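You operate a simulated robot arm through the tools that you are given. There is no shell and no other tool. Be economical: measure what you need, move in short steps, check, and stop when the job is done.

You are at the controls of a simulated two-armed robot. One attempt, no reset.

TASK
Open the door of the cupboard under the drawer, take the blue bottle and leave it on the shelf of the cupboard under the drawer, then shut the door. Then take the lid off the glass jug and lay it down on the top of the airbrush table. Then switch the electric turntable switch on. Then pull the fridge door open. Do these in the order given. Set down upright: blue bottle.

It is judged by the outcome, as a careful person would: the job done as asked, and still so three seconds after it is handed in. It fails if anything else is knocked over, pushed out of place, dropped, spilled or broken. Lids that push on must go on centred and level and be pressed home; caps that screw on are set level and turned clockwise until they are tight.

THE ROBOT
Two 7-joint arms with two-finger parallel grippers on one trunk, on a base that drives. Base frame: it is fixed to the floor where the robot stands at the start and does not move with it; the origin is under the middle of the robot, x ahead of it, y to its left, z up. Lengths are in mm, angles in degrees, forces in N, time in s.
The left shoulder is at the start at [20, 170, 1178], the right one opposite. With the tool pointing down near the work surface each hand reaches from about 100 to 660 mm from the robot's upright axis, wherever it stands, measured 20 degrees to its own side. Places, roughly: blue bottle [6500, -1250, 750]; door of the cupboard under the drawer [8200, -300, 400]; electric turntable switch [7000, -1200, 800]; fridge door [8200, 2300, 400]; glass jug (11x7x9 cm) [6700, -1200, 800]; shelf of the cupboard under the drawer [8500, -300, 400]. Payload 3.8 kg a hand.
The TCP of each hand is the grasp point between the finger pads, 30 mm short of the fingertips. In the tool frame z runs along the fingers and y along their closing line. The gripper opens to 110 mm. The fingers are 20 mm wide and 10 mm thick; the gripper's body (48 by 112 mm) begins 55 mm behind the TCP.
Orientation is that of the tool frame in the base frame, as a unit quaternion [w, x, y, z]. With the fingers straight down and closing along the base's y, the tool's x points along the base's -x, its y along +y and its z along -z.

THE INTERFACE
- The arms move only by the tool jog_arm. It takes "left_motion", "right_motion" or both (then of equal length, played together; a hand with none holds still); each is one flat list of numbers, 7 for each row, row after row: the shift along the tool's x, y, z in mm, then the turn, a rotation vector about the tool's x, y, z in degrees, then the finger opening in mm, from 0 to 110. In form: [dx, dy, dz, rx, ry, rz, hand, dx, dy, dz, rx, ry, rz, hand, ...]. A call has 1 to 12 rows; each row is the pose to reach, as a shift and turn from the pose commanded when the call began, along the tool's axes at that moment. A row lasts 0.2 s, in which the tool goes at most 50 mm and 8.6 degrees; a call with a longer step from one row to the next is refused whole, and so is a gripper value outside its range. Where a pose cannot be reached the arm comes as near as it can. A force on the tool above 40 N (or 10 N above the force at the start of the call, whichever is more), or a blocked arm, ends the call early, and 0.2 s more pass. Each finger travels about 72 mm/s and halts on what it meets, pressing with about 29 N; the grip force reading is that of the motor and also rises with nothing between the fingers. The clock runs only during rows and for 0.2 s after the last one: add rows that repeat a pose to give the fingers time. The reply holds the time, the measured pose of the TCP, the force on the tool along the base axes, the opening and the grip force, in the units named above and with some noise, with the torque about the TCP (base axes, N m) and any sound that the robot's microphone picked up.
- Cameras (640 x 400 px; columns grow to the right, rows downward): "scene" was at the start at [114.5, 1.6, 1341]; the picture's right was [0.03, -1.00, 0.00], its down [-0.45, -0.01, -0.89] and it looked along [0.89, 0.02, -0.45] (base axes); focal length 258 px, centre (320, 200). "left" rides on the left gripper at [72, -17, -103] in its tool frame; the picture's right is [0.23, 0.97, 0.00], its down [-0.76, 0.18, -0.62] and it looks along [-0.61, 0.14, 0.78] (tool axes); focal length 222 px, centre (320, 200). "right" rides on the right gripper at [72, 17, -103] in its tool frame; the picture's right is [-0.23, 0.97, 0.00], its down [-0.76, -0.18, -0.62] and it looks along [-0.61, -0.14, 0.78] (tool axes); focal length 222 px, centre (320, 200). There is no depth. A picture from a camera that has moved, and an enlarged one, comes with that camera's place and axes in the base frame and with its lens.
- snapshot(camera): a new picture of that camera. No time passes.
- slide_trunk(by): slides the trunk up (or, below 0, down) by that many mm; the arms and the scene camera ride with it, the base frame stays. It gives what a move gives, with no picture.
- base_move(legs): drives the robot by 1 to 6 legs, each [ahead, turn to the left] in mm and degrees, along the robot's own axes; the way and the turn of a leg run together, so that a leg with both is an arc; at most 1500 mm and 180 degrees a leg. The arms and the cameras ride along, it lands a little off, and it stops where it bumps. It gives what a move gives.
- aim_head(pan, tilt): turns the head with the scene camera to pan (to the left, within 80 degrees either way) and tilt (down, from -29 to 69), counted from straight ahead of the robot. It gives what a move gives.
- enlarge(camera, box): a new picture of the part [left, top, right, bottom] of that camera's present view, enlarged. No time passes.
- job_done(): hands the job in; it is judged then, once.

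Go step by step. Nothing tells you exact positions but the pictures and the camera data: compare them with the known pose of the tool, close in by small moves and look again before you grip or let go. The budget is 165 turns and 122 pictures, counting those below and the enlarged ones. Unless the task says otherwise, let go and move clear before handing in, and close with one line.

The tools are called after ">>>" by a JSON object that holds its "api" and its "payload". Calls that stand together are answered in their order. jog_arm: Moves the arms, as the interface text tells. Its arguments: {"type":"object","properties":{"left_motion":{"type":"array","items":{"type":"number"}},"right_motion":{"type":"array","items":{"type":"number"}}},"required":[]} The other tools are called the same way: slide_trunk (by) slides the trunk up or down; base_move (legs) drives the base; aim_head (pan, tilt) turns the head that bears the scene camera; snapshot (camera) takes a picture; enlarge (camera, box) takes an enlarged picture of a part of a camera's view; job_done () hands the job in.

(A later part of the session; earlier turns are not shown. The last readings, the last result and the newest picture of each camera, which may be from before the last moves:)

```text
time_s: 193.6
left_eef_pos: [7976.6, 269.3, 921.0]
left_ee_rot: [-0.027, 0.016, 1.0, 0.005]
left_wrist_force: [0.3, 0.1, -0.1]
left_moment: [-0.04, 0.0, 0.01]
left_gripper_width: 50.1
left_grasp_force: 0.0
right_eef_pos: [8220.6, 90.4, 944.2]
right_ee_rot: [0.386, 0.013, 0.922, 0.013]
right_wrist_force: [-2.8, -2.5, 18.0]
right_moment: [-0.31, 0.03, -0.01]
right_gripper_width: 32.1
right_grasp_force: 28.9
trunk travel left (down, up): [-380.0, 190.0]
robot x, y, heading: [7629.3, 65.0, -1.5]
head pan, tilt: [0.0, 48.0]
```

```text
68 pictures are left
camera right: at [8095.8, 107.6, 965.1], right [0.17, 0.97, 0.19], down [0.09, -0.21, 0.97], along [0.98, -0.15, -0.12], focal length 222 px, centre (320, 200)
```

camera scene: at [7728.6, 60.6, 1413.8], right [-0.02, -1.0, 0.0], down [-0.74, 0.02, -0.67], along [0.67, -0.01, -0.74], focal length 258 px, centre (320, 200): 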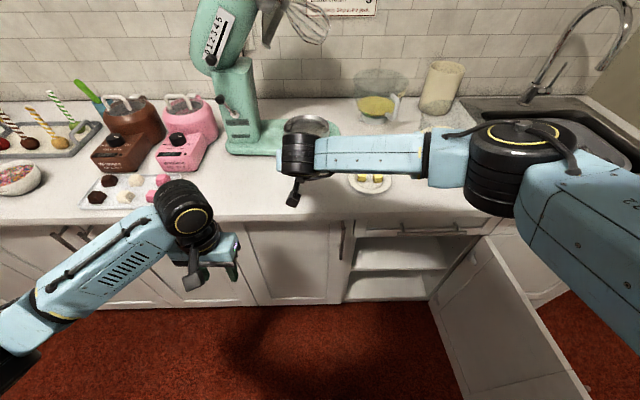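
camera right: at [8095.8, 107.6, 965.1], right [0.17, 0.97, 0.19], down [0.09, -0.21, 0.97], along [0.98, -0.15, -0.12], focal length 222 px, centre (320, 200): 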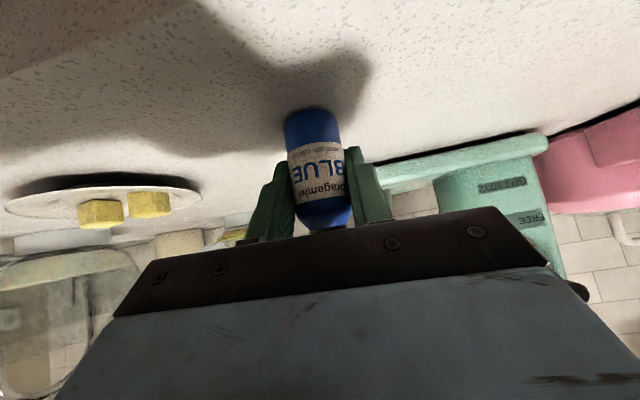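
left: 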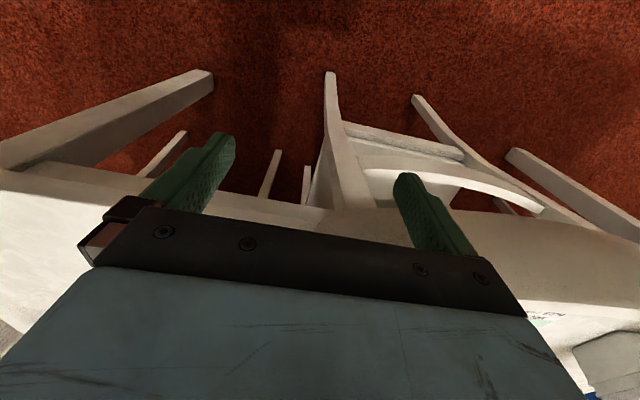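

The bottle stands on the counter with 18 N contact. I release it and withdraw along the tool axis.

>>> {"api": "jog_arm", "payload": {"right_motion": [-1, 0, -1, 0, 0, 0, 30, -1.5, 0, -1.5, 0, 0, 0, 36, -1.5, 0, -1.5, 0, 0, 0, 44, -1.5, 0, -1.5, 0, 0, 0, 52, -1.5, 0, -1.5, 0, 0, 0, 56, -1.5, 0, -20, 0, 0, 0, 56, -1.5, 0, -45, 0, 0, 0, 56, -1.5, 0, -80, 0, 0, 0, 56, -1.5, 0, -115, 0, 0, 0, 56, -1.5, 0, -150, 0, 0, 0, 56]}}

>>> {"api": "snapshot", "payload": {"camera": "scene"}}

```text
time_s: 195.8
left_eef_pos: [7977.2, 268.7, 922.1]
left_ee_rot: [-0.028, 0.016, 0.999, 0.005]
left_wrist_force: [0.4, -0.5, 0.0]
left_moment: [-0.02, -0.02, 0.0]
left_gripper_width: 50.2
left_grasp_force: 0.1
right_eef_pos: [8112.8, 87.8, 1047.1]
right_ee_rot: [0.384, 0.012, 0.923, 0.012]
right_wrist_force: [0.0, 1.1, -1.0]
right_moment: [0.01, 0.0, 0.01]
right_gripper_width: 56.0
right_grasp_force: 0.0
trunk travel left (down, up): [-380.0, 190.0]
robot x, y, heading: [7627.9, 63.5, -1.1]
head pan, tilt: [0.0, 48.0]
```

```text
67 pictures are left
camera scene: at [7728.2, 61.3, 1413.8], right [-0.02, -1.0, 0.0], down [-0.74, 0.01, -0.67], along [0.67, -0.01, -0.74], focal length 258 px, centre (320, 200)
```

scene: 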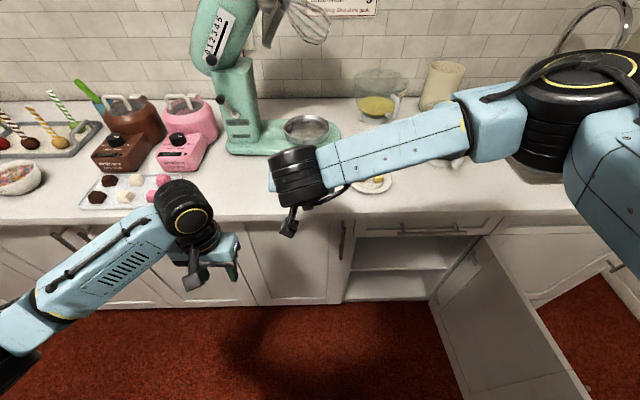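

The bottle was released cleanly. I move the right hand aside and bring the left hand, pitched 45°, to a pre-grasp in front of the bottle.

>>> {"api": "jog_arm", "payload": {"right_motion": [0, -40, -8, 0, 0, 0, 56, 0, -80, -16, 0, 0, 0, 56, 0, -120, -24, 0, 0, 0, 56, 0, -160, -32, 0, 0, 0, 56, 0, -200, -40, 0, 0, 0, 56, 0, -230, -40, 0, 0, 0, 56, 0, -250, -40, 0, 0, 0, 56, 0, -250, -40, 0, 0, 0, 56, 0, -250, -40, 0, 0, 0, 56], "left_motion": [10, 0, -35, 0, -6, 0, 50, 10, 0, -70, 0, -12, 0, 50, 0, 0, -105, 0, -18, 0, 50, -20, -20, -105, 0, -25, 0, 50, -50, -55, -105, 0, -32, 0, 50, -85, -90, -105, 0, -39, 0, 50, -120, -125, -105, 0, -46, 0, 50, -150, -155, -105, 0, -48, 0, 50, -172, -174, -105, 0, -48, 0, 50]}}

>>> {"api": "snapshot", "payload": {"camera": "left"}}

>>> {"api": "snapshot", "payload": {"camera": "scene"}}

```text
time_s: 197.8
left_eef_pos: [8148.7, 86.4, 1016.1]
left_ee_rot: [0.381, 0.017, 0.925, -0.002]
left_wrist_force: [-0.8, -0.1, 0.1]
left_moment: [0.02, 0.02, 0.01]
left_gripper_width: 50.2
left_grasp_force: 0.1
right_eef_pos: [8081.3, -161.5, 1065.1]
right_ee_rot: [0.383, 0.013, 0.923, 0.011]
right_wrist_force: [1.0, 0.1, -0.8]
right_moment: [-0.01, -0.03, 0.02]
right_gripper_width: 56.1
right_grasp_force: 0.1
trunk travel left (down, up): [-380.0, 190.0]
robot x, y, heading: [7626.9, 62.4, -1.1]
head pan, tilt: [0.0, 48.0]
```

```text
66 pictures are left
camera left: at [8024.5, 73.9, 1038.4], right [-0.13, 0.98, -0.15], down [0.11, 0.17, 0.98], along [0.99, 0.11, -0.13], focal length 222 px, centre (320, 200)
```

left: 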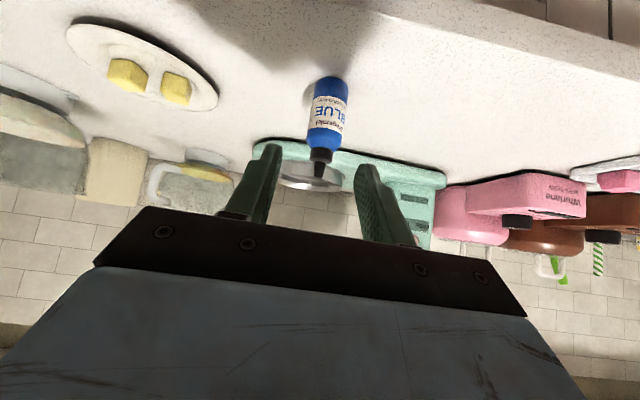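

```text
65 pictures are left
camera scene: at [7728.8, 60.6, 1413.8], right [-0.02, -1.0, 0.0], down [-0.74, 0.02, -0.67], along [0.67, -0.01, -0.74], focal length 258 px, centre (320, 200)
```

scene: 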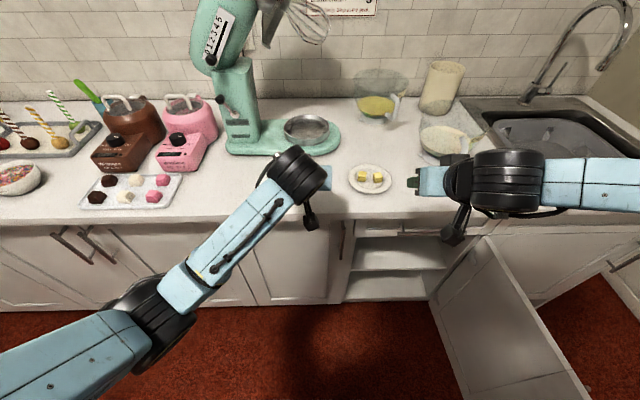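

The bottle stands upright and is aligned with the left hand. I advance, grip and lift.

>>> {"api": "jog_arm", "payload": {"left_motion": [0, 1, 20, 0, 0, 0, 50, 0, 2, 40, 0, 0, 0, 50, 0, 3, 60, 0, 0, 0, 50, 0, 3.5, 75, 0, 0, 0, 50, 0, 3.5, 90, 0, 0, 0, 50, 0, 3.5, 101, 0, 0, 0, 50, 0, 3.5, 101, 0, 0, 0, 40, 0, 3.5, 101, 0, 0, 0, 30, 0, 3.5, 101, 0, 0, 0, 20, 0, 3.5, 101, 0, 0, 0, 8, 0, 3.5, 101, 0, 0, 0, 5]}}

>>> {"api": "snapshot", "payload": {"camera": "left"}}

```text
time_s: 200.2
left_eef_pos: [8220.9, 90.2, 943.6]
left_ee_rot: [0.381, 0.016, 0.925, -0.003]
left_wrist_force: [0.2, 0.3, 0.4]
left_moment: [0.02, 0.0, -0.02]
left_gripper_width: 32.6
left_grasp_force: 28.6
right_eef_pos: [8080.6, -160.6, 1066.7]
right_ee_rot: [0.383, 0.012, 0.923, 0.012]
right_wrist_force: [-0.2, -0.1, 0.8]
right_moment: [-0.03, 0.02, 0.0]
right_gripper_width: 56.0
right_grasp_force: 0.1
trunk travel left (down, up): [-380.0, 190.0]
robot x, y, heading: [7625.1, 63.3, -1.0]
head pan, tilt: [0.0, 48.0]
```

```text
64 pictures are left
camera left: at [8096.2, 76.9, 965.8], right [-0.13, 0.98, -0.15], down [0.11, 0.17, 0.98], along [0.99, 0.11, -0.13], focal length 222 px, centre (320, 200)
```

left: 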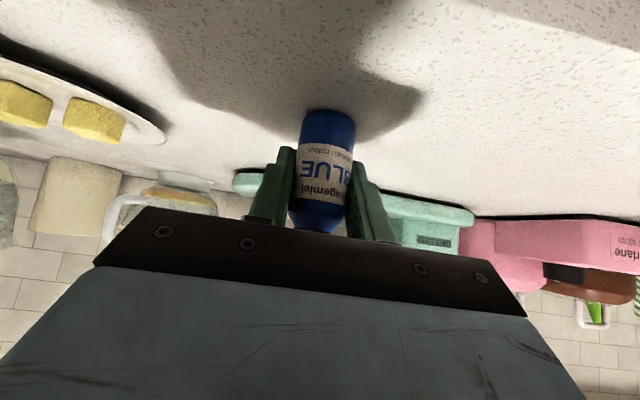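

The left hand holds the bottle. I lift it, draw it back, and tuck the right hand.

>>> {"api": "jog_arm", "payload": {"left_motion": [-13, 0, -13, 0, 0, 0, 5, -34, 0, -34, 0, 0, 0, 5, -56, 0, -56, 0, 0, 0, 5, -77, 0, -78, 0, 0, 0, 5, -55, 0, -100, 0, 0, 0, 5, -33, 0, -122, 0, 0, 0, 5, -11, 0, -144, 0, 0, 0, 5, 11, 0, -166, 0, 0, 0, 5, 33, 0, -187, 0, 0, 0, 5], "right_motion": [9, -4, -15, 0, 2, 0, 56, 18, -8, -30, 0, 7, 0, 50, 27, -12, -45, 0, 13, 0, 50, 36, -17, -60, 0, 20, 0, 50, 45, -21, -77, 0, 27, 0, 50, 54, -25, -93, 0, 34, 0, 50, 63, -29, -108, 0, 41, 0, 50, 72, -33, -123, 0, 45, 0, 50, 79, -37, -137, 0, 45, 0, 50]}}

>>> {"api": "snapshot", "payload": {"camera": "scene"}}

```text
time_s: 202.2
left_eef_pos: [8065.3, 94.7, 1052.4]
left_ee_rot: [0.38, 0.017, 0.925, -0.003]
left_wrist_force: [-0.3, 0.3, -0.2]
left_moment: [0.02, 0.03, -0.02]
left_gripper_width: 32.5
left_grasp_force: 29.4
right_eef_pos: [7929.3, -196.7, 1106.4]
right_ee_rot: [0.002, 0.006, 1.0, 0.015]
right_wrist_force: [-1.3, -0.3, 0.2]
right_moment: [0.01, -0.04, 0.02]
right_gripper_width: 50.1
right_grasp_force: 0.0
trunk travel left (down, up): [-380.0, 190.0]
robot x, y, heading: [7626.9, 61.4, -1.2]
head pan, tilt: [0.0, 48.0]
```

```text
63 pictures are left
camera scene: at [7727.5, 61.2, 1413.9], right [-0.02, -1.0, 0.0], down [-0.74, 0.01, -0.67], along [0.67, -0.01, -0.74], focal length 258 px, centre (320, 200)
```

scene: 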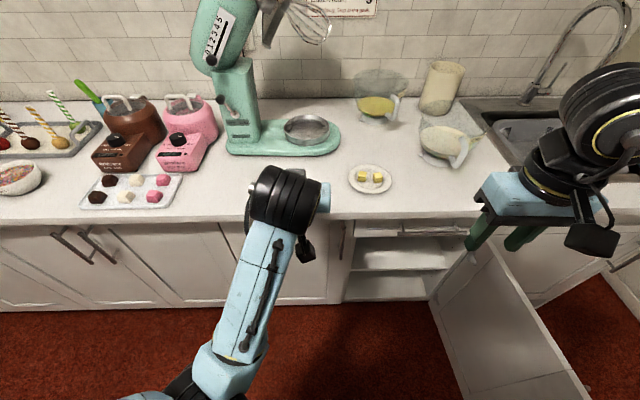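

I back off 95 mm, turn 24° right, and lower the trunk.

>>> {"api": "base_move", "payload": {"legs": [[-95, 0], [0, -24]]}}

>>> {"api": "slide_trunk", "payload": {"by": -375}}

>>> {"api": "snapshot", "payload": {"camera": "scene"}}

>>> {"api": "snapshot", "payload": {"camera": "left"}}

```text
time_s: 204.6
left_eef_pos: [7943.7, -85.9, 1053.4]
left_ee_rot: [0.371, 0.209, 0.901, -0.081]
left_wrist_force: [0.8, -0.4, -1.2]
left_moment: [0.0, -0.05, -0.02]
left_gripper_width: 32.1
left_grasp_force: 29.1
right_eef_pos: [7700.6, -297.2, 1107.3]
right_ee_rot: [0.004, 0.214, 0.977, 0.015]
right_wrist_force: [-1.1, 0.1, -0.7]
right_moment: [0.0, -0.02, 0.02]
right_gripper_width: 50.1
right_grasp_force: 0.0
trunk travel left (down, up): [-380.0, 190.0]
robot x, y, heading: [7530.6, 68.8, -25.2]
head pan, tilt: [0.0, 48.0]
```

```text
time_s: 208.2
left_eef_pos: [7944.8, -85.5, 678.6]
left_ee_rot: [0.371, 0.208, 0.901, -0.081]
left_wrist_force: [0.7, 0.8, 0.2]
left_moment: [-0.03, 0.01, 0.01]
left_gripper_width: 32.3
left_grasp_force: 29.1
right_eef_pos: [7700.9, -296.2, 730.6]
right_ee_rot: [0.004, 0.214, 0.977, 0.015]
right_wrist_force: [-0.1, -0.2, 0.1]
right_moment: [0.03, -0.03, 0.02]
right_gripper_width: 50.2
right_grasp_force: 0.0
trunk travel left (down, up): [-5.0, 565.0]
robot x, y, heading: [7531.5, 65.0, -25.3]
head pan, tilt: [0.0, 48.0]
```

```text
62 pictures are left
camera scene: at [7623.8, 22.7, 1038.8], right [-0.43, -0.91, 0.0], down [-0.67, 0.32, -0.67], along [0.61, -0.28, -0.74], focal length 258 px, centre (320, 200)
```

scene: 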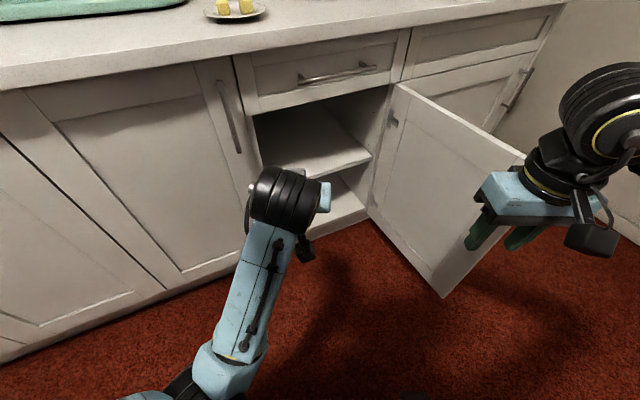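

```text
61 pictures are left
camera left: at [7825.5, -45.9, 700.4], right [0.28, 0.95, -0.15], down [0.17, 0.11, 0.98], along [0.95, -0.3, -0.13], focal length 222 px, centre (320, 200)
```

left: 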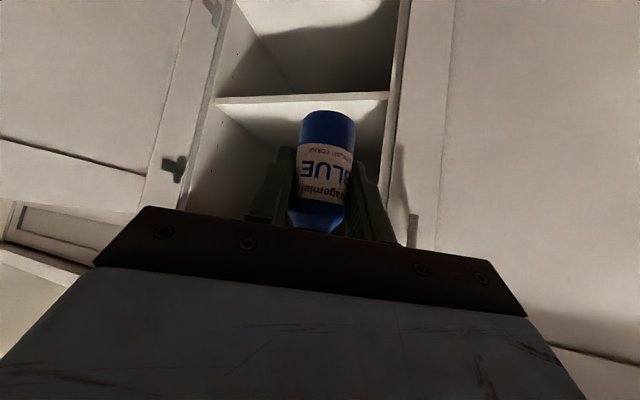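

The shelf front is near x≈8200, z≈455. I extend the left hand down and forward to entry height.

>>> {"api": "jog_arm", "payload": {"left_motion": [-2, 3, 29, 0, 0, 0, 5, -4, 6, 58, 0, 0, 0, 5, -6, 9, 87, 0, 0, 0, 5, -8, 12, 116, 0, 0, 0, 5, -10, 15, 145, 0, 0, 0, 5, -11, 17, 173, 0, 0, 0, 5, -12, 19, 201, 0, 0, 0, 5, -12, 19, 201, 0, 0, 0, 5]}}

>>> {"api": "snapshot", "payload": {"camera": "scene"}}

>>> {"api": "snapshot", "payload": {"camera": "left"}}

```text
time_s: 210.0
left_eef_pos: [8087.7, -132.6, 542.5]
left_ee_rot: [0.371, 0.209, 0.901, -0.082]
left_wrist_force: [-0.2, -0.1, -1.0]
left_moment: [0.0, 0.01, 0.0]
left_gripper_width: 32.5
left_grasp_force: 29.0
right_eef_pos: [7701.5, -295.5, 731.8]
right_ee_rot: [0.004, 0.215, 0.977, 0.015]
right_wrist_force: [-0.2, 0.7, 0.4]
right_moment: [0.01, -0.02, -0.01]
right_gripper_width: 50.1
right_grasp_force: 0.1
trunk travel left (down, up): [-5.0, 565.0]
robot x, y, heading: [7532.9, 65.0, -25.1]
head pan, tilt: [0.0, 48.0]
```

```text
60 pictures are left
camera scene: at [7623.9, 22.7, 1038.8], right [-0.43, -0.91, 0.0], down [-0.67, 0.32, -0.67], along [0.61, -0.28, -0.74], focal length 258 px, centre (320, 200)
```

scene: 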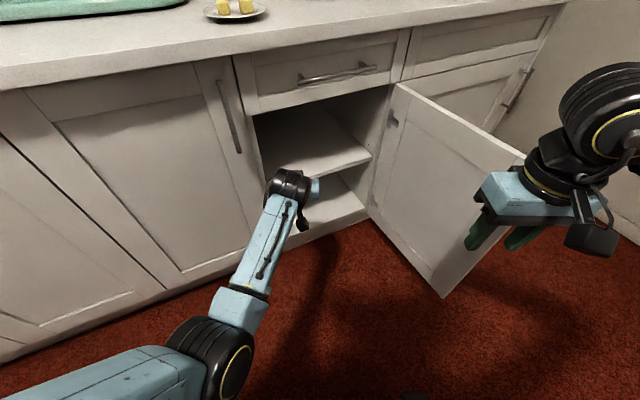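

```text
59 pictures are left
camera left: at [7968.2, -93.3, 566.4], right [0.28, 0.95, -0.15], down [0.17, 0.11, 0.98], along [0.95, -0.3, -0.13], focal length 222 px, centre (320, 200)
```

left: 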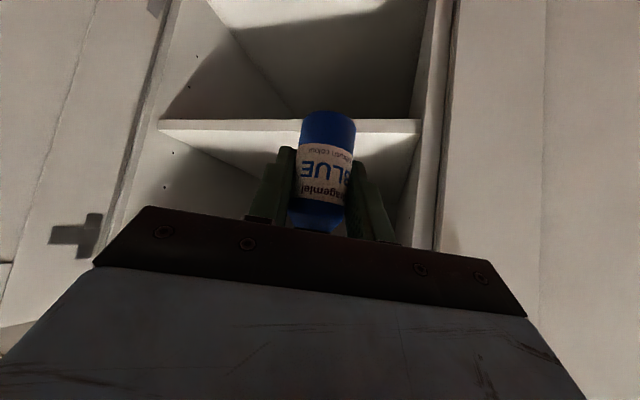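

The bottle has at least 40 mm clearance above the shelf. I tuck the right hand further back and up, then drive 225 mm in.

>>> {"api": "jog_arm", "payload": {"right_motion": [20, 0, -15, 0, 0, 0, 40, 45, 0, -30, 0, 0, 0, 30, 70, 0, -45, 0, 0, 0, 20, 95, 0, -60, 0, 0, 0, 20, 120, 0, -70, 0, 0, 0, 20]}}

>>> {"api": "base_move", "payload": {"legs": [[120, 0]]}}

>>> {"api": "snapshot", "payload": {"camera": "left"}}

>>> {"api": "snapshot", "payload": {"camera": "scene"}}

```text
time_s: 211.2
left_eef_pos: [8087.0, -132.5, 543.1]
left_ee_rot: [0.371, 0.208, 0.901, -0.081]
left_wrist_force: [0.6, -0.2, -0.5]
left_moment: [-0.03, -0.02, -0.01]
left_gripper_width: 32.3
left_grasp_force: 29.2
right_eef_pos: [7637.5, -277.8, 825.9]
right_ee_rot: [0.003, 0.215, 0.976, 0.015]
right_wrist_force: [-0.2, -0.1, -0.1]
right_moment: [-0.03, 0.0, 0.0]
right_gripper_width: 20.2
right_grasp_force: 0.1
right hand out of reach, approached as far as the arm can: row 2, 3, 4, 5
trunk travel left (down, up): [-5.0, 565.0]
robot x, y, heading: [7535.6, 62.1, -25.1]
head pan, tilt: [0.0, 48.0]
```

```text
time_s: 212.4
left_eef_pos: [8193.1, -182.3, 543.8]
left_ee_rot: [0.371, 0.21, 0.901, -0.082]
left_wrist_force: [-0.2, 0.9, 0.2]
left_moment: [0.02, 0.04, 0.02]
left_gripper_width: 32.4
left_grasp_force: 28.8
right_eef_pos: [7745.5, -328.4, 825.7]
right_ee_rot: [0.004, 0.217, 0.976, 0.015]
right_wrist_force: [0.0, 0.3, -0.5]
right_moment: [-0.01, -0.04, 0.02]
right_gripper_width: 19.7
right_grasp_force: 0.0
trunk travel left (down, up): [-5.0, 565.0]
robot x, y, heading: [7639.0, 18.4, -25.2]
head pan, tilt: [0.0, 48.0]
```

```text
58 pictures are left
camera left: at [8074.0, -144.2, 566.4], right [0.28, 0.95, -0.15], down [0.17, 0.11, 0.98], along [0.94, -0.3, -0.13], focal length 222 px, centre (320, 200)
```

left: 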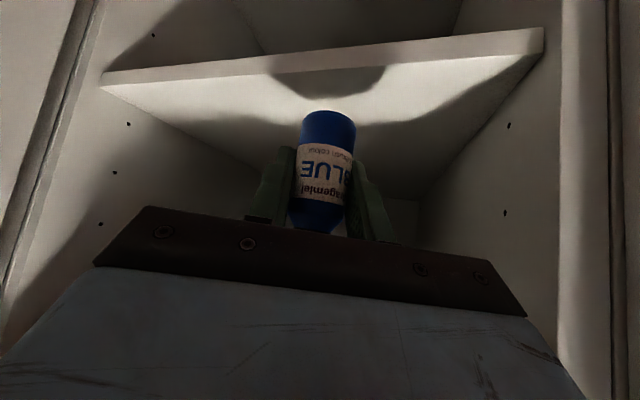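

```text
57 pictures are left
camera scene: at [7730.2, -27.7, 1038.8], right [-0.43, -0.9, 0.0], down [-0.67, 0.32, -0.67], along [0.6, -0.29, -0.74], focal length 258 px, centre (320, 200)
```

scene: 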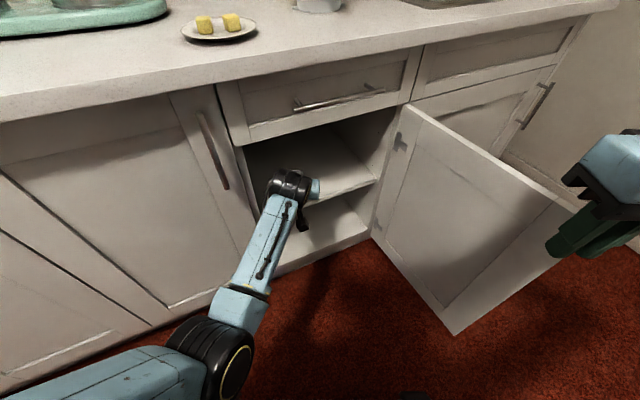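

The shelf works out to z≈440 with its front edge at x≈8227. I lower 28 mm and go in 95 mm more.

>>> {"api": "jog_arm", "payload": {"left_motion": [10, 0, 10, 0, 0, 0, 5, 20, 0, 20, 0, 0, 0, 5, 20, 0, 20, 0, 0, 0, 5]}}

>>> {"api": "base_move", "payload": {"legs": [[95, 0]]}}

>>> {"api": "snapshot", "payload": {"camera": "left"}}

>>> {"api": "snapshot", "payload": {"camera": "scene"}}

```text
time_s: 213.2
left_eef_pos: [8193.5, -183.8, 514.0]
left_ee_rot: [0.371, 0.208, 0.901, -0.08]
left_wrist_force: [-0.7, 0.9, -0.4]
left_moment: [-0.01, -0.03, 0.02]
left_gripper_width: 32.5
left_grasp_force: 29.1
right_eef_pos: [7744.4, -329.0, 826.9]
right_ee_rot: [0.004, 0.217, 0.976, 0.015]
right_wrist_force: [0.1, -0.5, 0.8]
right_moment: [0.02, 0.02, -0.04]
right_gripper_width: 20.1
right_grasp_force: 0.0
trunk travel left (down, up): [-5.0, 565.0]
robot x, y, heading: [7637.0, 17.1, -25.5]
head pan, tilt: [0.0, 48.0]
```

```text
time_s: 214.4
left_eef_pos: [8278.6, -225.8, 514.9]
left_ee_rot: [0.371, 0.211, 0.901, -0.082]
left_wrist_force: [-0.2, -0.3, -0.1]
left_moment: [-0.01, -0.02, -0.02]
left_gripper_width: 32.1
left_grasp_force: 29.5
right_eef_pos: [7829.3, -369.4, 825.8]
right_ee_rot: [0.004, 0.216, 0.976, 0.015]
right_wrist_force: [0.1, -0.1, 0.8]
right_moment: [0.0, -0.01, -0.03]
right_gripper_width: 19.9
right_grasp_force: 0.0
trunk travel left (down, up): [-5.0, 565.0]
robot x, y, heading: [7723.8, -22.6, -25.3]
head pan, tilt: [0.0, 48.0]
```

```text
56 pictures are left
camera left: at [8159.9, -185.9, 537.8], right [0.28, 0.95, -0.15], down [0.17, 0.11, 0.98], along [0.94, -0.3, -0.13], focal length 222 px, centre (320, 200)
```

left: 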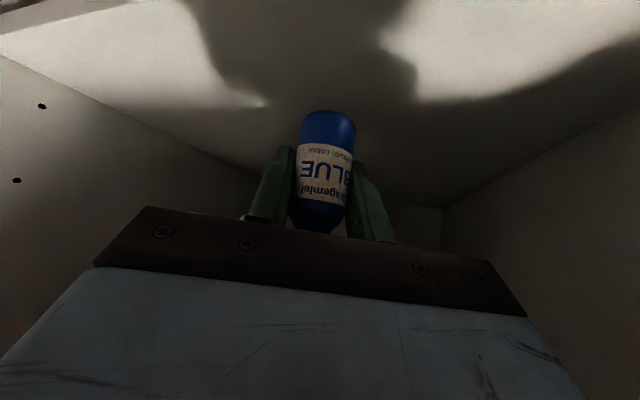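

```text
55 pictures are left
camera scene: at [7816.6, -68.7, 1038.8], right [-0.43, -0.9, 0.0], down [-0.67, 0.32, -0.67], along [0.6, -0.29, -0.74], focal length 258 px, centre (320, 200)
```

scene: 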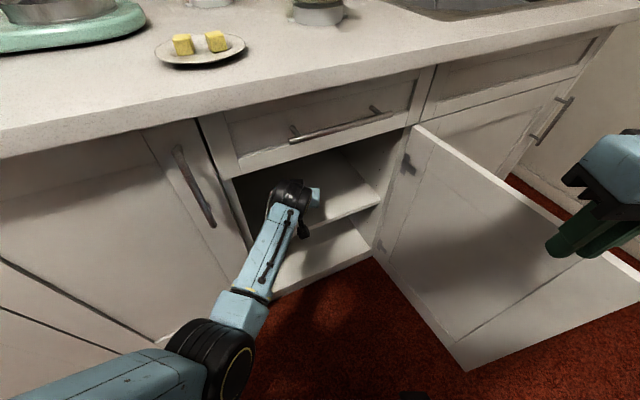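

The bottle is over the shelf, about 50 mm behind its front edge. I lower it gently until it touches.

>>> {"api": "jog_arm", "payload": {"left_motion": [4, 0, 4, 0, 0, 0, 5, 8, 0, 8, 0, 0, 0, 5, 10, 0, 10, 0, 0, 0, 5, 12, 0, 12, 0, 0, 0, 5, 13.5, 0, 13.5, 0, 0, 0, 5, 15, 0, 15, 0, 0, 0, 5, 16.5, 0, 16.5, 0, 0, 0, 5, 18, 0, 18, 0, 0, 0, 5]}}

>>> {"api": "snapshot", "payload": {"camera": "left"}}

```text
time_s: 216.2
left_eef_pos: [8278.8, -224.3, 489.6]
left_ee_rot: [0.372, 0.21, 0.9, -0.082]
left_wrist_force: [-0.6, 0.5, 2.8]
left_moment: [-0.02, 0.02, -0.03]
left_gripper_width: 32.5
left_grasp_force: 28.9
right_eef_pos: [7829.9, -368.7, 825.6]
right_ee_rot: [0.004, 0.216, 0.976, 0.015]
right_wrist_force: [0.5, -0.7, 0.5]
right_moment: [-0.01, 0.04, 0.01]
right_gripper_width: 19.7
right_grasp_force: 0.0
trunk travel left (down, up): [-5.0, 565.0]
robot x, y, heading: [7722.3, -26.3, -25.4]
head pan, tilt: [0.0, 48.0]
```

```text
54 pictures are left
camera left: at [8159.9, -185.4, 512.7], right [0.28, 0.95, -0.15], down [0.17, 0.11, 0.98], along [0.94, -0.3, -0.13], focal length 222 px, centre (320, 200)
```

left: 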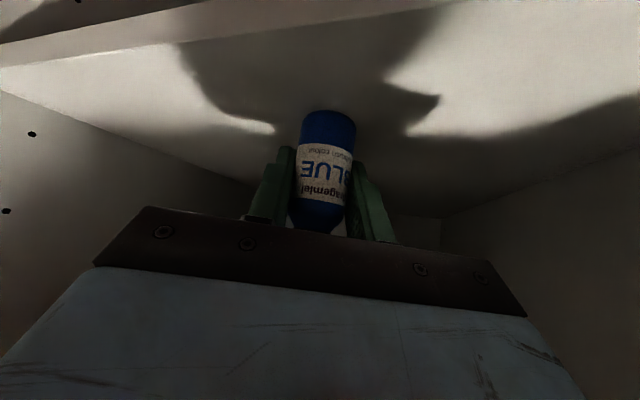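

Contact is just beginning, as expected at z≈440. I press 2 mm more, release, and withdraw along the tool axis.

>>> {"api": "jog_arm", "payload": {"left_motion": [1.3, 0, 1.3, 0, 0, 0, 5, 1.3, 0, 1.3, 0, 0, 0, 5]}}

>>> {"api": "jog_arm", "payload": {"left_motion": [0, 0, 0, 0, 0, 0, 30, 0, 0, 0, 0, 0, 0, 36, 0, 0, 0, 0, 0, 0, 44, 0, 0, 0, 0, 0, 0, 52, 0, 0, 0, 0, 0, 0, 56, 0, 0, -15, 0, 0, 0, 56, 4, 0, -35, 0, 0, 0, 56, 12, 0, -60, 0, 0, 0, 56, 24, 0, -85, 0, 0, 0, 56]}}

>>> {"api": "snapshot", "payload": {"camera": "left"}}

```text
time_s: 216.8
left_eef_pos: [8279.6, -225.9, 489.6]
left_ee_rot: [0.374, 0.21, 0.9, -0.082]
left_wrist_force: [-0.2, 1.6, 10.8]
left_moment: [0.03, 0.13, -0.01]
left_gripper_width: 32.5
left_grasp_force: 29.3
right_eef_pos: [7829.8, -369.0, 825.9]
right_ee_rot: [0.005, 0.216, 0.976, 0.015]
right_wrist_force: [1.0, 0.6, 0.0]
right_moment: [-0.04, -0.04, 0.03]
right_gripper_width: 19.8
right_grasp_force: 0.0
trunk travel left (down, up): [-5.0, 565.0]
robot x, y, heading: [7726.6, -22.1, -25.4]
head pan, tilt: [0.0, 48.0]
```

```text
time_s: 218.8
left_eef_pos: [8211.0, -191.8, 532.9]
left_ee_rot: [0.371, 0.211, 0.901, -0.082]
left_wrist_force: [-0.7, -0.3, -0.4]
left_moment: [0.04, 0.01, 0.01]
left_gripper_width: 56.1
left_grasp_force: 0.2
right_eef_pos: [7829.4, -369.6, 826.4]
right_ee_rot: [0.004, 0.216, 0.976, 0.015]
right_wrist_force: [0.8, -0.1, 0.2]
right_moment: [0.0, 0.02, 0.0]
right_gripper_width: 20.2
right_grasp_force: 0.0
trunk travel left (down, up): [-5.0, 565.0]
robot x, y, heading: [7723.5, -25.2, -25.7]
head pan, tilt: [0.0, 48.0]
```

```text
53 pictures are left
camera left: at [8091.1, -152.3, 555.2], right [0.28, 0.95, -0.15], down [0.17, 0.11, 0.98], along [0.94, -0.3, -0.13], focal length 222 px, centre (320, 200)
```

left: 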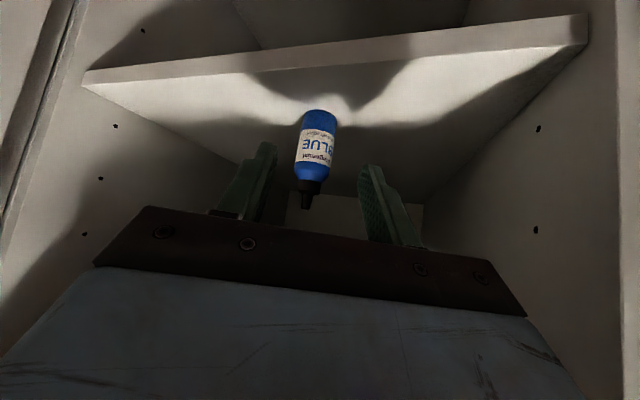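

The bottle stands upright on the shelf. I back straight out, raise the trunk, and go round to the outer side of the door to shut it.

>>> {"api": "base_move", "payload": {"legs": [[-215, 0]]}}

>>> {"api": "slide_trunk", "payload": {"by": 220}}

>>> {"api": "base_move", "payload": {"legs": [[0, -83], [530, 0], [0, 108]]}}

>>> {"api": "aim_head", "payload": {"pan": -10, "tilt": 45}}

>>> {"api": "snapshot", "payload": {"camera": "scene"}}

```text
time_s: 220.4
left_eef_pos: [8017.0, -100.0, 532.5]
left_ee_rot: [0.372, 0.21, 0.901, -0.082]
left_wrist_force: [-0.2, 0.0, 0.5]
left_moment: [0.01, 0.0, 0.01]
left_gripper_width: 56.1
left_grasp_force: 0.1
right_eef_pos: [7637.5, -277.8, 826.4]
right_ee_rot: [0.004, 0.217, 0.976, 0.016]
right_wrist_force: [1.0, -0.3, 0.0]
right_moment: [-0.01, -0.03, 0.0]
right_gripper_width: 20.0
right_grasp_force: 0.0
trunk travel left (down, up): [-5.0, 565.0]
robot x, y, heading: [7533.8, 67.3, -25.4]
head pan, tilt: [0.0, 48.0]
```

```text
time_s: 222.8
left_eef_pos: [8017.3, -100.0, 752.4]
left_ee_rot: [0.372, 0.21, 0.901, -0.082]
left_wrist_force: [0.1, 0.3, 0.8]
left_moment: [-0.03, 0.0, 0.0]
left_gripper_width: 56.1
left_grasp_force: 0.0
right_eef_pos: [7637.2, -277.7, 1044.8]
right_ee_rot: [0.004, 0.217, 0.976, 0.016]
right_wrist_force: [-0.3, 0.5, -0.7]
right_moment: [-0.01, 0.04, 0.0]
right_gripper_width: 20.0
right_grasp_force: 0.1
trunk travel left (down, up): [-225.0, 345.0]
robot x, y, heading: [7527.2, 61.7, -25.4]
head pan, tilt: [0.0, 48.0]
```

```text
time_s: 233.9
left_eef_pos: [7878.7, -377.7, 751.8]
left_ee_rot: [0.381, 0.005, 0.925, 0.003]
left_wrist_force: [0.0, 0.1, -0.2]
left_moment: [-0.02, 0.01, -0.01]
left_gripper_width: 55.9
left_grasp_force: 0.0
right_eef_pos: [7612.7, -702.0, 1045.8]
right_ee_rot: [0.0, -0.005, 1.0, 0.016]
right_wrist_force: [-0.4, -0.7, -0.8]
right_moment: [-0.01, 0.03, 0.01]
right_gripper_width: 20.1
right_grasp_force: 0.1
trunk travel left (down, up): [-225.0, 345.0]
robot x, y, heading: [7370.3, -439.5, 0.3]
head pan, tilt: [0.0, 48.0]
```

```text
time_s: 234.6
left_eef_pos: [7878.3, -377.4, 752.9]
left_ee_rot: [0.381, 0.006, 0.925, 0.002]
left_wrist_force: [0.3, -0.7, -0.7]
left_moment: [-0.01, 0.05, -0.01]
left_gripper_width: 56.0
left_grasp_force: 0.0
right_eef_pos: [7612.2, -702.1, 1046.2]
right_ee_rot: [0.001, -0.005, 1.0, 0.016]
right_wrist_force: [1.0, 0.8, -0.2]
right_moment: [0.0, -0.02, -0.02]
right_gripper_width: 19.9
right_grasp_force: 0.0
trunk travel left (down, up): [-225.0, 345.0]
robot x, y, heading: [7369.9, -439.1, 0.3]
head pan, tilt: [-10.0, 45.0]
```

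```text
52 pictures are left
camera scene: at [7471.1, -452.2, 1263.0], right [-0.17, -0.99, 0.0], down [-0.7, 0.12, -0.71], along [0.7, -0.12, -0.71], focal length 258 px, centre (320, 200)
```

scene: 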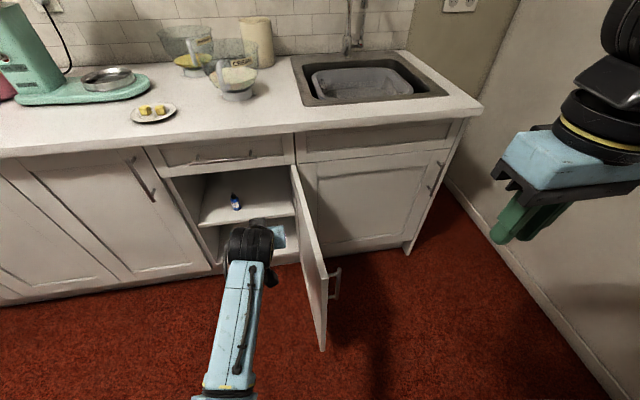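

The bottle is visible upright on the shelf. I lift the left hand clear of the door's path and bring the right hand, fingers down, to the outer side of the door.

>>> {"api": "jog_arm", "payload": {"left_motion": [-9, 0, -9, 0, 0, 0, 56, -18, 0, -18, 0, 0, 0, 56, -27, 0, -27, 0, 0, 0, 56, -36, 0, -36, 0, 0, 0, 56, -45, 0, -45, 0, 0, 0, 56, -54, 0, -54, 0, 0, 0, 56, -63, 0, -63, 0, 0, 0, 56, -72, 0, -72, 0, 0, 0, 56, -81, 0, -81, 0, 0, 0, 56, -85, 0, -85, 0, 0, 0, 56], "right_motion": [-29, 8, 34, 0, 0, 0, 10, -58, 16, 68, 0, 0, 0, 0, -86, 24, 102, 0, 0, 0, 0, -115, 32, 136, 0, 0, 0, 0, -144, 40, 170, 0, 0, 0, 0, -173, 48, 204, 0, 0, 0, 0, -202, 56, 238, 0, 0, 0, 0, -230, 64, 272, 0, 0, 0, 0, -259, 72, 306, 0, 0, 0, 0, -288, 80, 340, 0, 0, 0, 0]}}

>>> {"api": "snapshot", "payload": {"camera": "scene"}}

```text
time_s: 236.8
left_eef_pos: [7877.0, -364.1, 857.4]
left_ee_rot: [0.373, 0.007, 0.928, 0.022]
left_wrist_force: [0.1, 0.1, 0.7]
left_moment: [0.0, -0.01, -0.04]
left_gripper_width: 56.1
left_grasp_force: 0.0
right_eef_pos: [7899.9, -611.1, 709.3]
right_ee_rot: [0.001, -0.006, 1.0, 0.017]
right_wrist_force: [0.3, 0.0, -0.7]
right_moment: [0.02, 0.01, -0.02]
right_gripper_width: 0.0
right_grasp_force: 29.2
trunk travel left (down, up): [-225.0, 345.0]
robot x, y, heading: [7370.4, -438.6, 0.4]
head pan, tilt: [-10.0, 45.0]
```

```text
51 pictures are left
camera scene: at [7471.5, -451.9, 1262.9], right [-0.17, -0.99, 0.0], down [-0.7, 0.12, -0.71], along [0.7, -0.12, -0.71], focal length 258 px, centre (320, 200)
```

scene: 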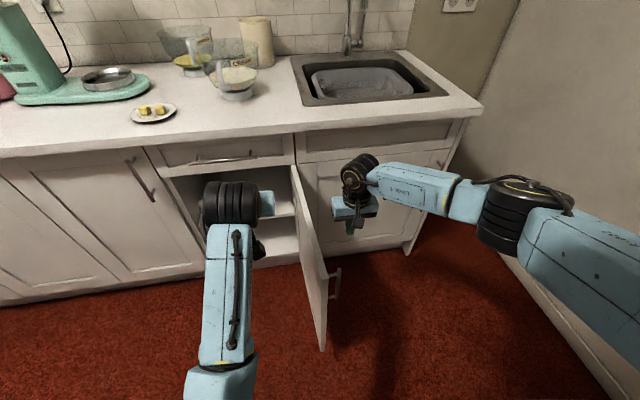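

I move the left hand further left and sweep the right hand to start closing the door.

>>> {"api": "jog_arm", "payload": {"left_motion": [0, 30, 0, 0, 0, 0, 56, 0, 60, 0, 0, 0, 0, 56, 0, 90, 0, 0, 0, 0, 56, 0, 120, 0, 0, 0, 0, 56, 0, 150, 0, 0, 0, 0, 56, 0, 180, 0, 0, 0, 0, 56, 0, 210, 0, 0, 0, 0, 56, 0, 230, 0, 0, 0, 0, 56, 0, 230, 0, 0, 0, 0, 56, 0, 230, 0, 0, 0, 0, 56, 0, 230, 0, 0, 0, 0, 56, 0, 230, 0, 0, 0, 0, 56], "right_motion": [0, 25, 0, 0, 0, 0, 0, 0, 50, 0, 0, 0, 0, 0, 0, 65, 0, 0, 0, 0, 0, 0, 80, 0, 0, 0, 0, 0, 0, 95, 0, 0, 0, 0, 0, 0, 111, 0, 0, 0, 0, 0, -3, 127, 0, 0, 0, 0, 0, -6, 143, 0, 0, 0, 0, 0, -10, 160, 0, 0, 0, 0, 0, -14, 177, 0, 0, 0, 0, 0, -18, 194, 0, 0, 0, 0, 0, -24, 210, 0, 0, 0, 0, 0]}}

>>> {"api": "snapshot", "payload": {"camera": "scene"}}

```text
time_s: 239.4
left_eef_pos: [7881.1, -148.2, 874.8]
left_ee_rot: [0.38, 0.006, 0.925, 0.002]
left_wrist_force: [0.0, 1.8, -0.2]
left_moment: [0.0, -0.01, -0.02]
left_gripper_width: 56.0
left_grasp_force: 0.0
right_eef_pos: [7910.2, -410.1, 717.5]
right_ee_rot: [0.0, -0.005, 1.0, 0.017]
right_wrist_force: [0.6, -0.9, -0.5]
right_moment: [0.0, 0.01, -0.03]
right_gripper_width: 0.3
right_grasp_force: 29.4
right hand out of reach, approached as far as the arm can: row 11, 12
trunk travel left (down, up): [-225.0, 345.0]
robot x, y, heading: [7370.3, -442.1, 0.3]
head pan, tilt: [-10.0, 45.0]
```

```text
50 pictures are left
camera scene: at [7471.2, -452.4, 1263.0], right [-0.17, -0.99, 0.0], down [-0.7, 0.12, -0.71], along [0.7, -0.12, -0.71], focal length 258 px, centre (320, 200)
```

scene: 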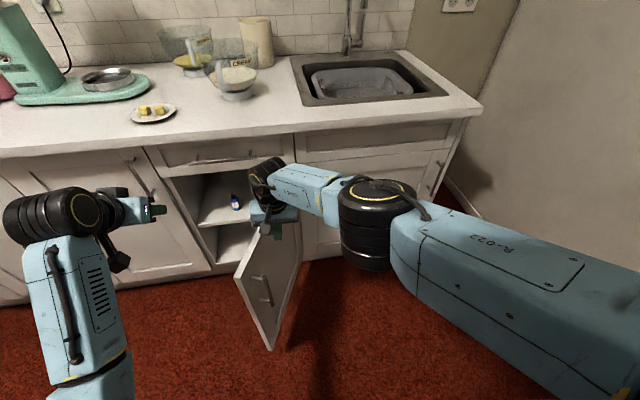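

The door is about 65° open and the right hand is at its cross-body limit. I draw it right, turn the robot left 25°, and continue pushing.

>>> {"api": "jog_arm", "payload": {"right_motion": [0, -40, 0, 0, 0, 0, 0, 0, -80, 0, 0, 0, 0, 0, 0, -120, 0, 0, 0, 0, 0, 0, -160, 0, 0, 0, 0, 0, 0, -200, 0, 0, 0, 0, 0, 0, -220, 0, 0, 0, 0, 0]}}

>>> {"api": "base_move", "payload": {"legs": [[0, 25]]}}

>>> {"api": "snapshot", "payload": {"camera": "scene"}}

```text
time_s: 240.8
left_eef_pos: [7881.3, -148.7, 873.6]
left_ee_rot: [0.381, 0.005, 0.925, 0.002]
left_wrist_force: [-0.3, -0.5, -1.0]
left_moment: [-0.01, -0.01, 0.01]
left_gripper_width: 55.8
left_grasp_force: 0.0
right_eef_pos: [7913.8, -630.2, 709.9]
right_ee_rot: [0.001, -0.006, 1.0, 0.017]
right_wrist_force: [0.6, -0.1, 0.5]
right_moment: [-0.05, 0.01, 0.03]
right_gripper_width: 0.2
right_grasp_force: 28.9
trunk travel left (down, up): [-225.0, 345.0]
robot x, y, heading: [7368.9, -435.1, 0.2]
head pan, tilt: [-10.0, 45.0]
```

```text
time_s: 242.5
left_eef_pos: [7710.3, 41.0, 874.0]
left_ee_rot: [0.371, -0.196, 0.904, 0.084]
left_wrist_force: [0.3, -0.9, -0.1]
left_moment: [0.04, 0.01, -0.01]
left_gripper_width: 56.0
left_grasp_force: 0.1
right_eef_pos: [7943.9, -380.2, 708.1]
right_ee_rot: [-0.003, -0.223, 0.975, 0.016]
right_wrist_force: [0.5, 0.1, 0.0]
right_moment: [-0.03, 0.01, -0.01]
right_gripper_width: 0.0
right_grasp_force: 28.7
trunk travel left (down, up): [-225.0, 345.0]
robot x, y, heading: [7368.6, -438.1, 25.4]
head pan, tilt: [-10.0, 45.0]
```

```text
49 pictures are left
camera scene: at [7467.2, -407.7, 1263.0], right [0.27, -0.96, 0.0], down [-0.68, -0.19, -0.71], along [0.68, 0.19, -0.71], focal length 258 px, centre (320, 200)
```

scene: 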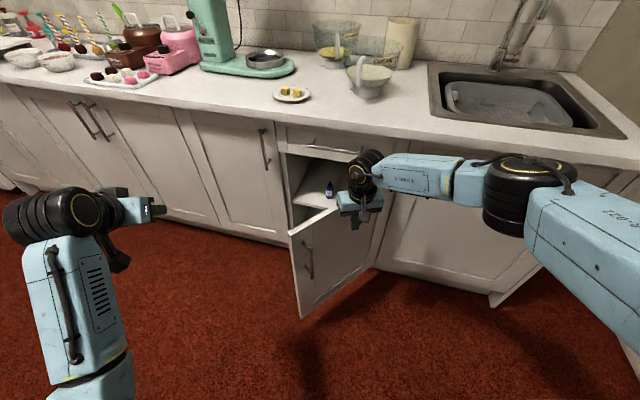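

The hand is on the door's outer face. I push forward-left.

>>> {"api": "jog_arm", "payload": {"right_motion": [-10, 8, 0, 0, 0, 0, 0, -20, 15, 0, 0, 0, 0, 0, -30, 22, 0, 0, 0, 0, 0, -40, 29, 0, 0, 0, 0, 0, -50, 36, 0, 0, 0, 0, 0, -60, 43, 0, 0, 0, 0, 0, -70, 50, 0, 0, 0, 0, 0, -80, 57, 0, 0, 0, 0, 0, -90, 64, 0, 0, 0, 0, 0, -100, 71, 0, 0, 0, 0, 0, -110, 78, 0, 0, 0, 0, 0]}}

>>> {"api": "snapshot", "payload": {"camera": "scene"}}

```text
time_s: 244.9
left_eef_pos: [7711.7, 41.7, 873.7]
left_ee_rot: [0.37, -0.197, 0.904, 0.086]
left_wrist_force: [-0.4, -0.9, -0.2]
left_moment: [0.01, -0.03, 0.01]
left_gripper_width: 56.3
left_grasp_force: 0.0
right_eef_pos: [7965.3, -308.6, 719.6]
right_ee_rot: [-0.004, -0.224, 0.975, 0.016]
right_wrist_force: [-0.3, -0.1, 0.1]
right_moment: [0.0, -0.02, 0.0]
right_gripper_width: 0.0
right_grasp_force: 28.8
right hand out of reach, approached as far as the arm can: row 6, 7, 8, 9, 10, 11
trunk travel left (down, up): [-225.0, 345.0]
robot x, y, heading: [7366.7, -436.4, 25.2]
head pan, tilt: [-10.0, 45.0]
```

```text
48 pictures are left
camera scene: at [7467.4, -408.1, 1263.0], right [0.27, -0.96, 0.0], down [-0.68, -0.19, -0.71], along [0.68, 0.19, -0.71], focal length 258 px, centre (320, 200)
```

scene: 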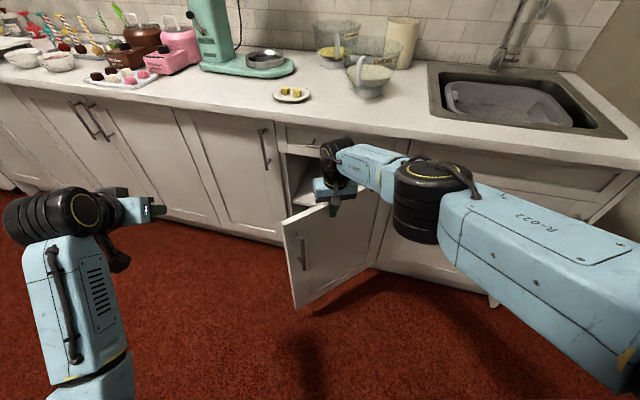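

The fingers are still on the outer face. I drive forward so the hand keeps pushing the door shut.

>>> {"api": "base_move", "payload": {"legs": [[110, 0]]}}

>>> {"api": "snapshot", "payload": {"camera": "scene"}}

```text
time_s: 246.1
left_eef_pos: [7809.2, 87.6, 874.8]
left_ee_rot: [0.37, -0.196, 0.904, 0.085]
left_wrist_force: [-0.4, 0.5, -0.3]
left_moment: [0.0, 0.01, 0.02]
left_gripper_width: 55.9
left_grasp_force: 0.1
right_eef_pos: [8063.4, -262.2, 718.9]
right_ee_rot: [-0.004, -0.222, 0.975, 0.016]
right_wrist_force: [0.1, 0.6, -0.8]
right_moment: [-0.04, 0.04, -0.01]
right_gripper_width: 0.1
right_grasp_force: 28.9
trunk travel left (down, up): [-225.0, 345.0]
robot x, y, heading: [7464.1, -389.9, 25.3]
head pan, tilt: [-10.0, 45.0]
```

```text
47 pictures are left
camera scene: at [7566.1, -361.2, 1262.8], right [0.27, -0.96, 0.0], down [-0.68, -0.19, -0.71], along [0.68, 0.19, -0.71], focal length 258 px, centre (320, 200)
```

scene: 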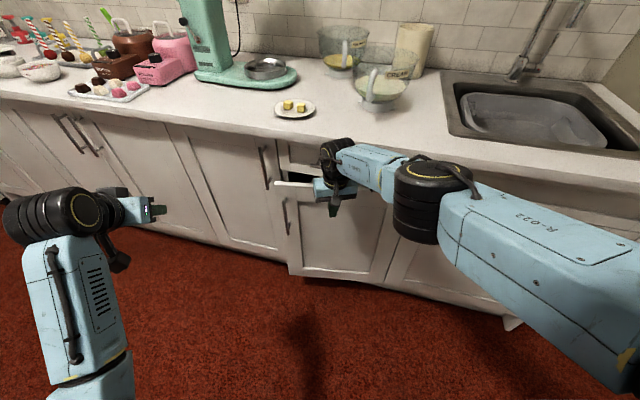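

The door is nearly shut. I back the hand slightly and pitch it forward, so its fingertips push the last part without touching the drawer handle.

>>> {"api": "jog_arm", "payload": {"right_motion": [20, 5, 5, 0, -4, 0, 0, 40, 10, 15, 0, -11, 0, 0, 55, 22, 28, 0, -18, 0, 0, 60, 36, 42, 0, -25, 0, 0, 58, 50, 55, 0, -32, 0, 0, 52, 64, 68, 0, -39, 0, 0, 44, 78, 79, 0, -45, 0, 0, 44, 78, 79, 0, -45, 0, 0]}}

>>> {"api": "snapshot", "payload": {"camera": "scene"}}

```text
time_s: 247.9
left_eef_pos: [7809.9, 86.8, 874.2]
left_ee_rot: [0.37, -0.195, 0.904, 0.085]
left_wrist_force: [-0.5, -0.2, 0.5]
left_moment: [0.01, 0.01, 0.0]
left_gripper_width: 55.9
left_grasp_force: 0.1
right_eef_pos: [7987.8, -207.5, 642.9]
right_ee_rot: [0.371, -0.2, 0.901, 0.1]
right_wrist_force: [0.4, 0.6, 0.6]
right_moment: [0.01, -0.02, 0.0]
right_gripper_width: 0.2
right_grasp_force: 29.6
trunk travel left (down, up): [-225.0, 345.0]
robot x, y, heading: [7466.4, -390.6, 25.4]
head pan, tilt: [-10.0, 45.0]
```

```text
46 pictures are left
camera scene: at [7565.3, -362.0, 1263.0], right [0.26, -0.96, 0.0], down [-0.68, -0.19, -0.71], along [0.68, 0.19, -0.71], focal length 258 px, centre (320, 200)
```

scene: 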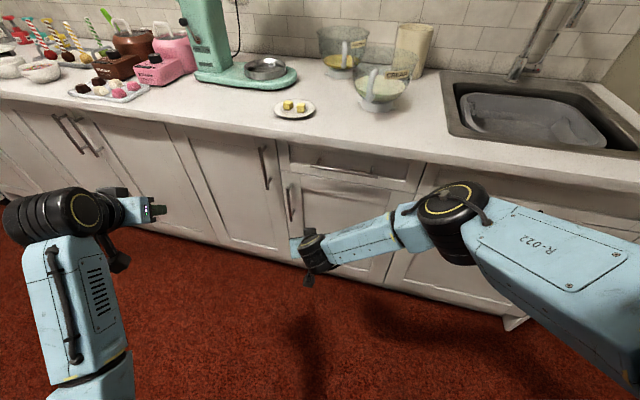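

The door seems to have swung shut on its own. I check closely.

>>> {"api": "enlarge", "payload": {"camera": "scene", "box": [220, 120, 460, 270]}}

```text
2.67 times, centred on (340, 195) of scene
camera zoom: at [7565.3, -362.0, 1263.0], right [0.26, -0.96, 0.0], down [-0.68, -0.19, -0.71], along [0.68, 0.19, -0.71], focal length 688 px, centre (267, 213)
```

zoom: 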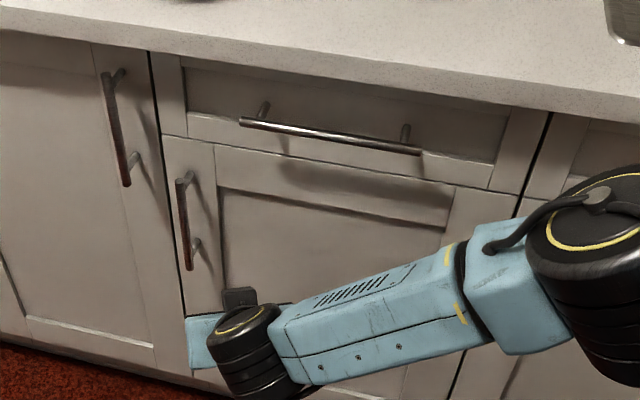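

It looks fully shut. I press lightly with the fingertips to make sure.

>>> {"api": "jog_arm", "payload": {"right_motion": [-13, -9, 13, 0, 0, 0, 0, -26, -17, 26, 0, 0, 0, 0, -39, -26, 39, 0, 0, 0, 0, -52, -34, 52, 0, 0, 0, 0, -64, -43, 64, 0, 0, 0, 0, -72, -48, 72, 0, 0, 0, 0, -78, -52, 78, 0, 0, 0, 0, -84, -56, 84, 0, 0, 0, 0, -90, -60, 90, 0, 0, 0, 0, -95, -63, 95, 0, 0, 0, 0, -100, -66, 100, 0, 0, 0, 0, -104, -69, 104, 0, 0, 0, 0]}}

>>> {"api": "enlarge", "payload": {"camera": "scene", "box": [220, 120, 460, 270]}}

```text
time_s: 250.5
left_eef_pos: [7808.4, 86.6, 874.8]
left_ee_rot: [0.371, -0.196, 0.904, 0.084]
left_wrist_force: [0.5, -0.3, -1.1]
left_moment: [-0.02, 0.02, -0.01]
left_gripper_width: 56.1
left_grasp_force: 0.1
right_eef_pos: [8128.4, -223.7, 661.9]
right_ee_rot: [0.37, -0.198, 0.902, 0.099]
right_wrist_force: [-0.1, 0.4, 0.2]
right_moment: [0.0, 0.04, -0.02]
right_gripper_width: 0.0
right_grasp_force: 29.3
right hand out of reach, approached as far as the arm can: row 7, 8, 9, 10, 11, 12
trunk travel left (down, up): [-225.0, 345.0]
robot x, y, heading: [7466.6, -389.0, 25.3]
head pan, tilt: [-10.0, 45.0]
```

```text
2.67 times, centred on (340, 195) of scene
camera zoom: at [7565.3, -361.8, 1263.0], right [0.27, -0.96, 0.0], down [-0.68, -0.19, -0.71], along [0.68, 0.19, -0.71], focal length 688 px, centre (267, 213)
```

zoom: 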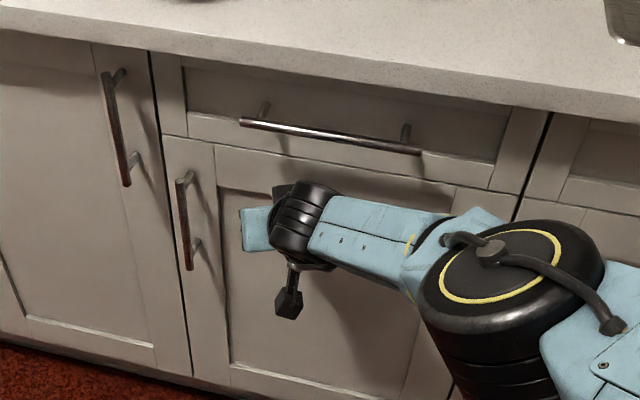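

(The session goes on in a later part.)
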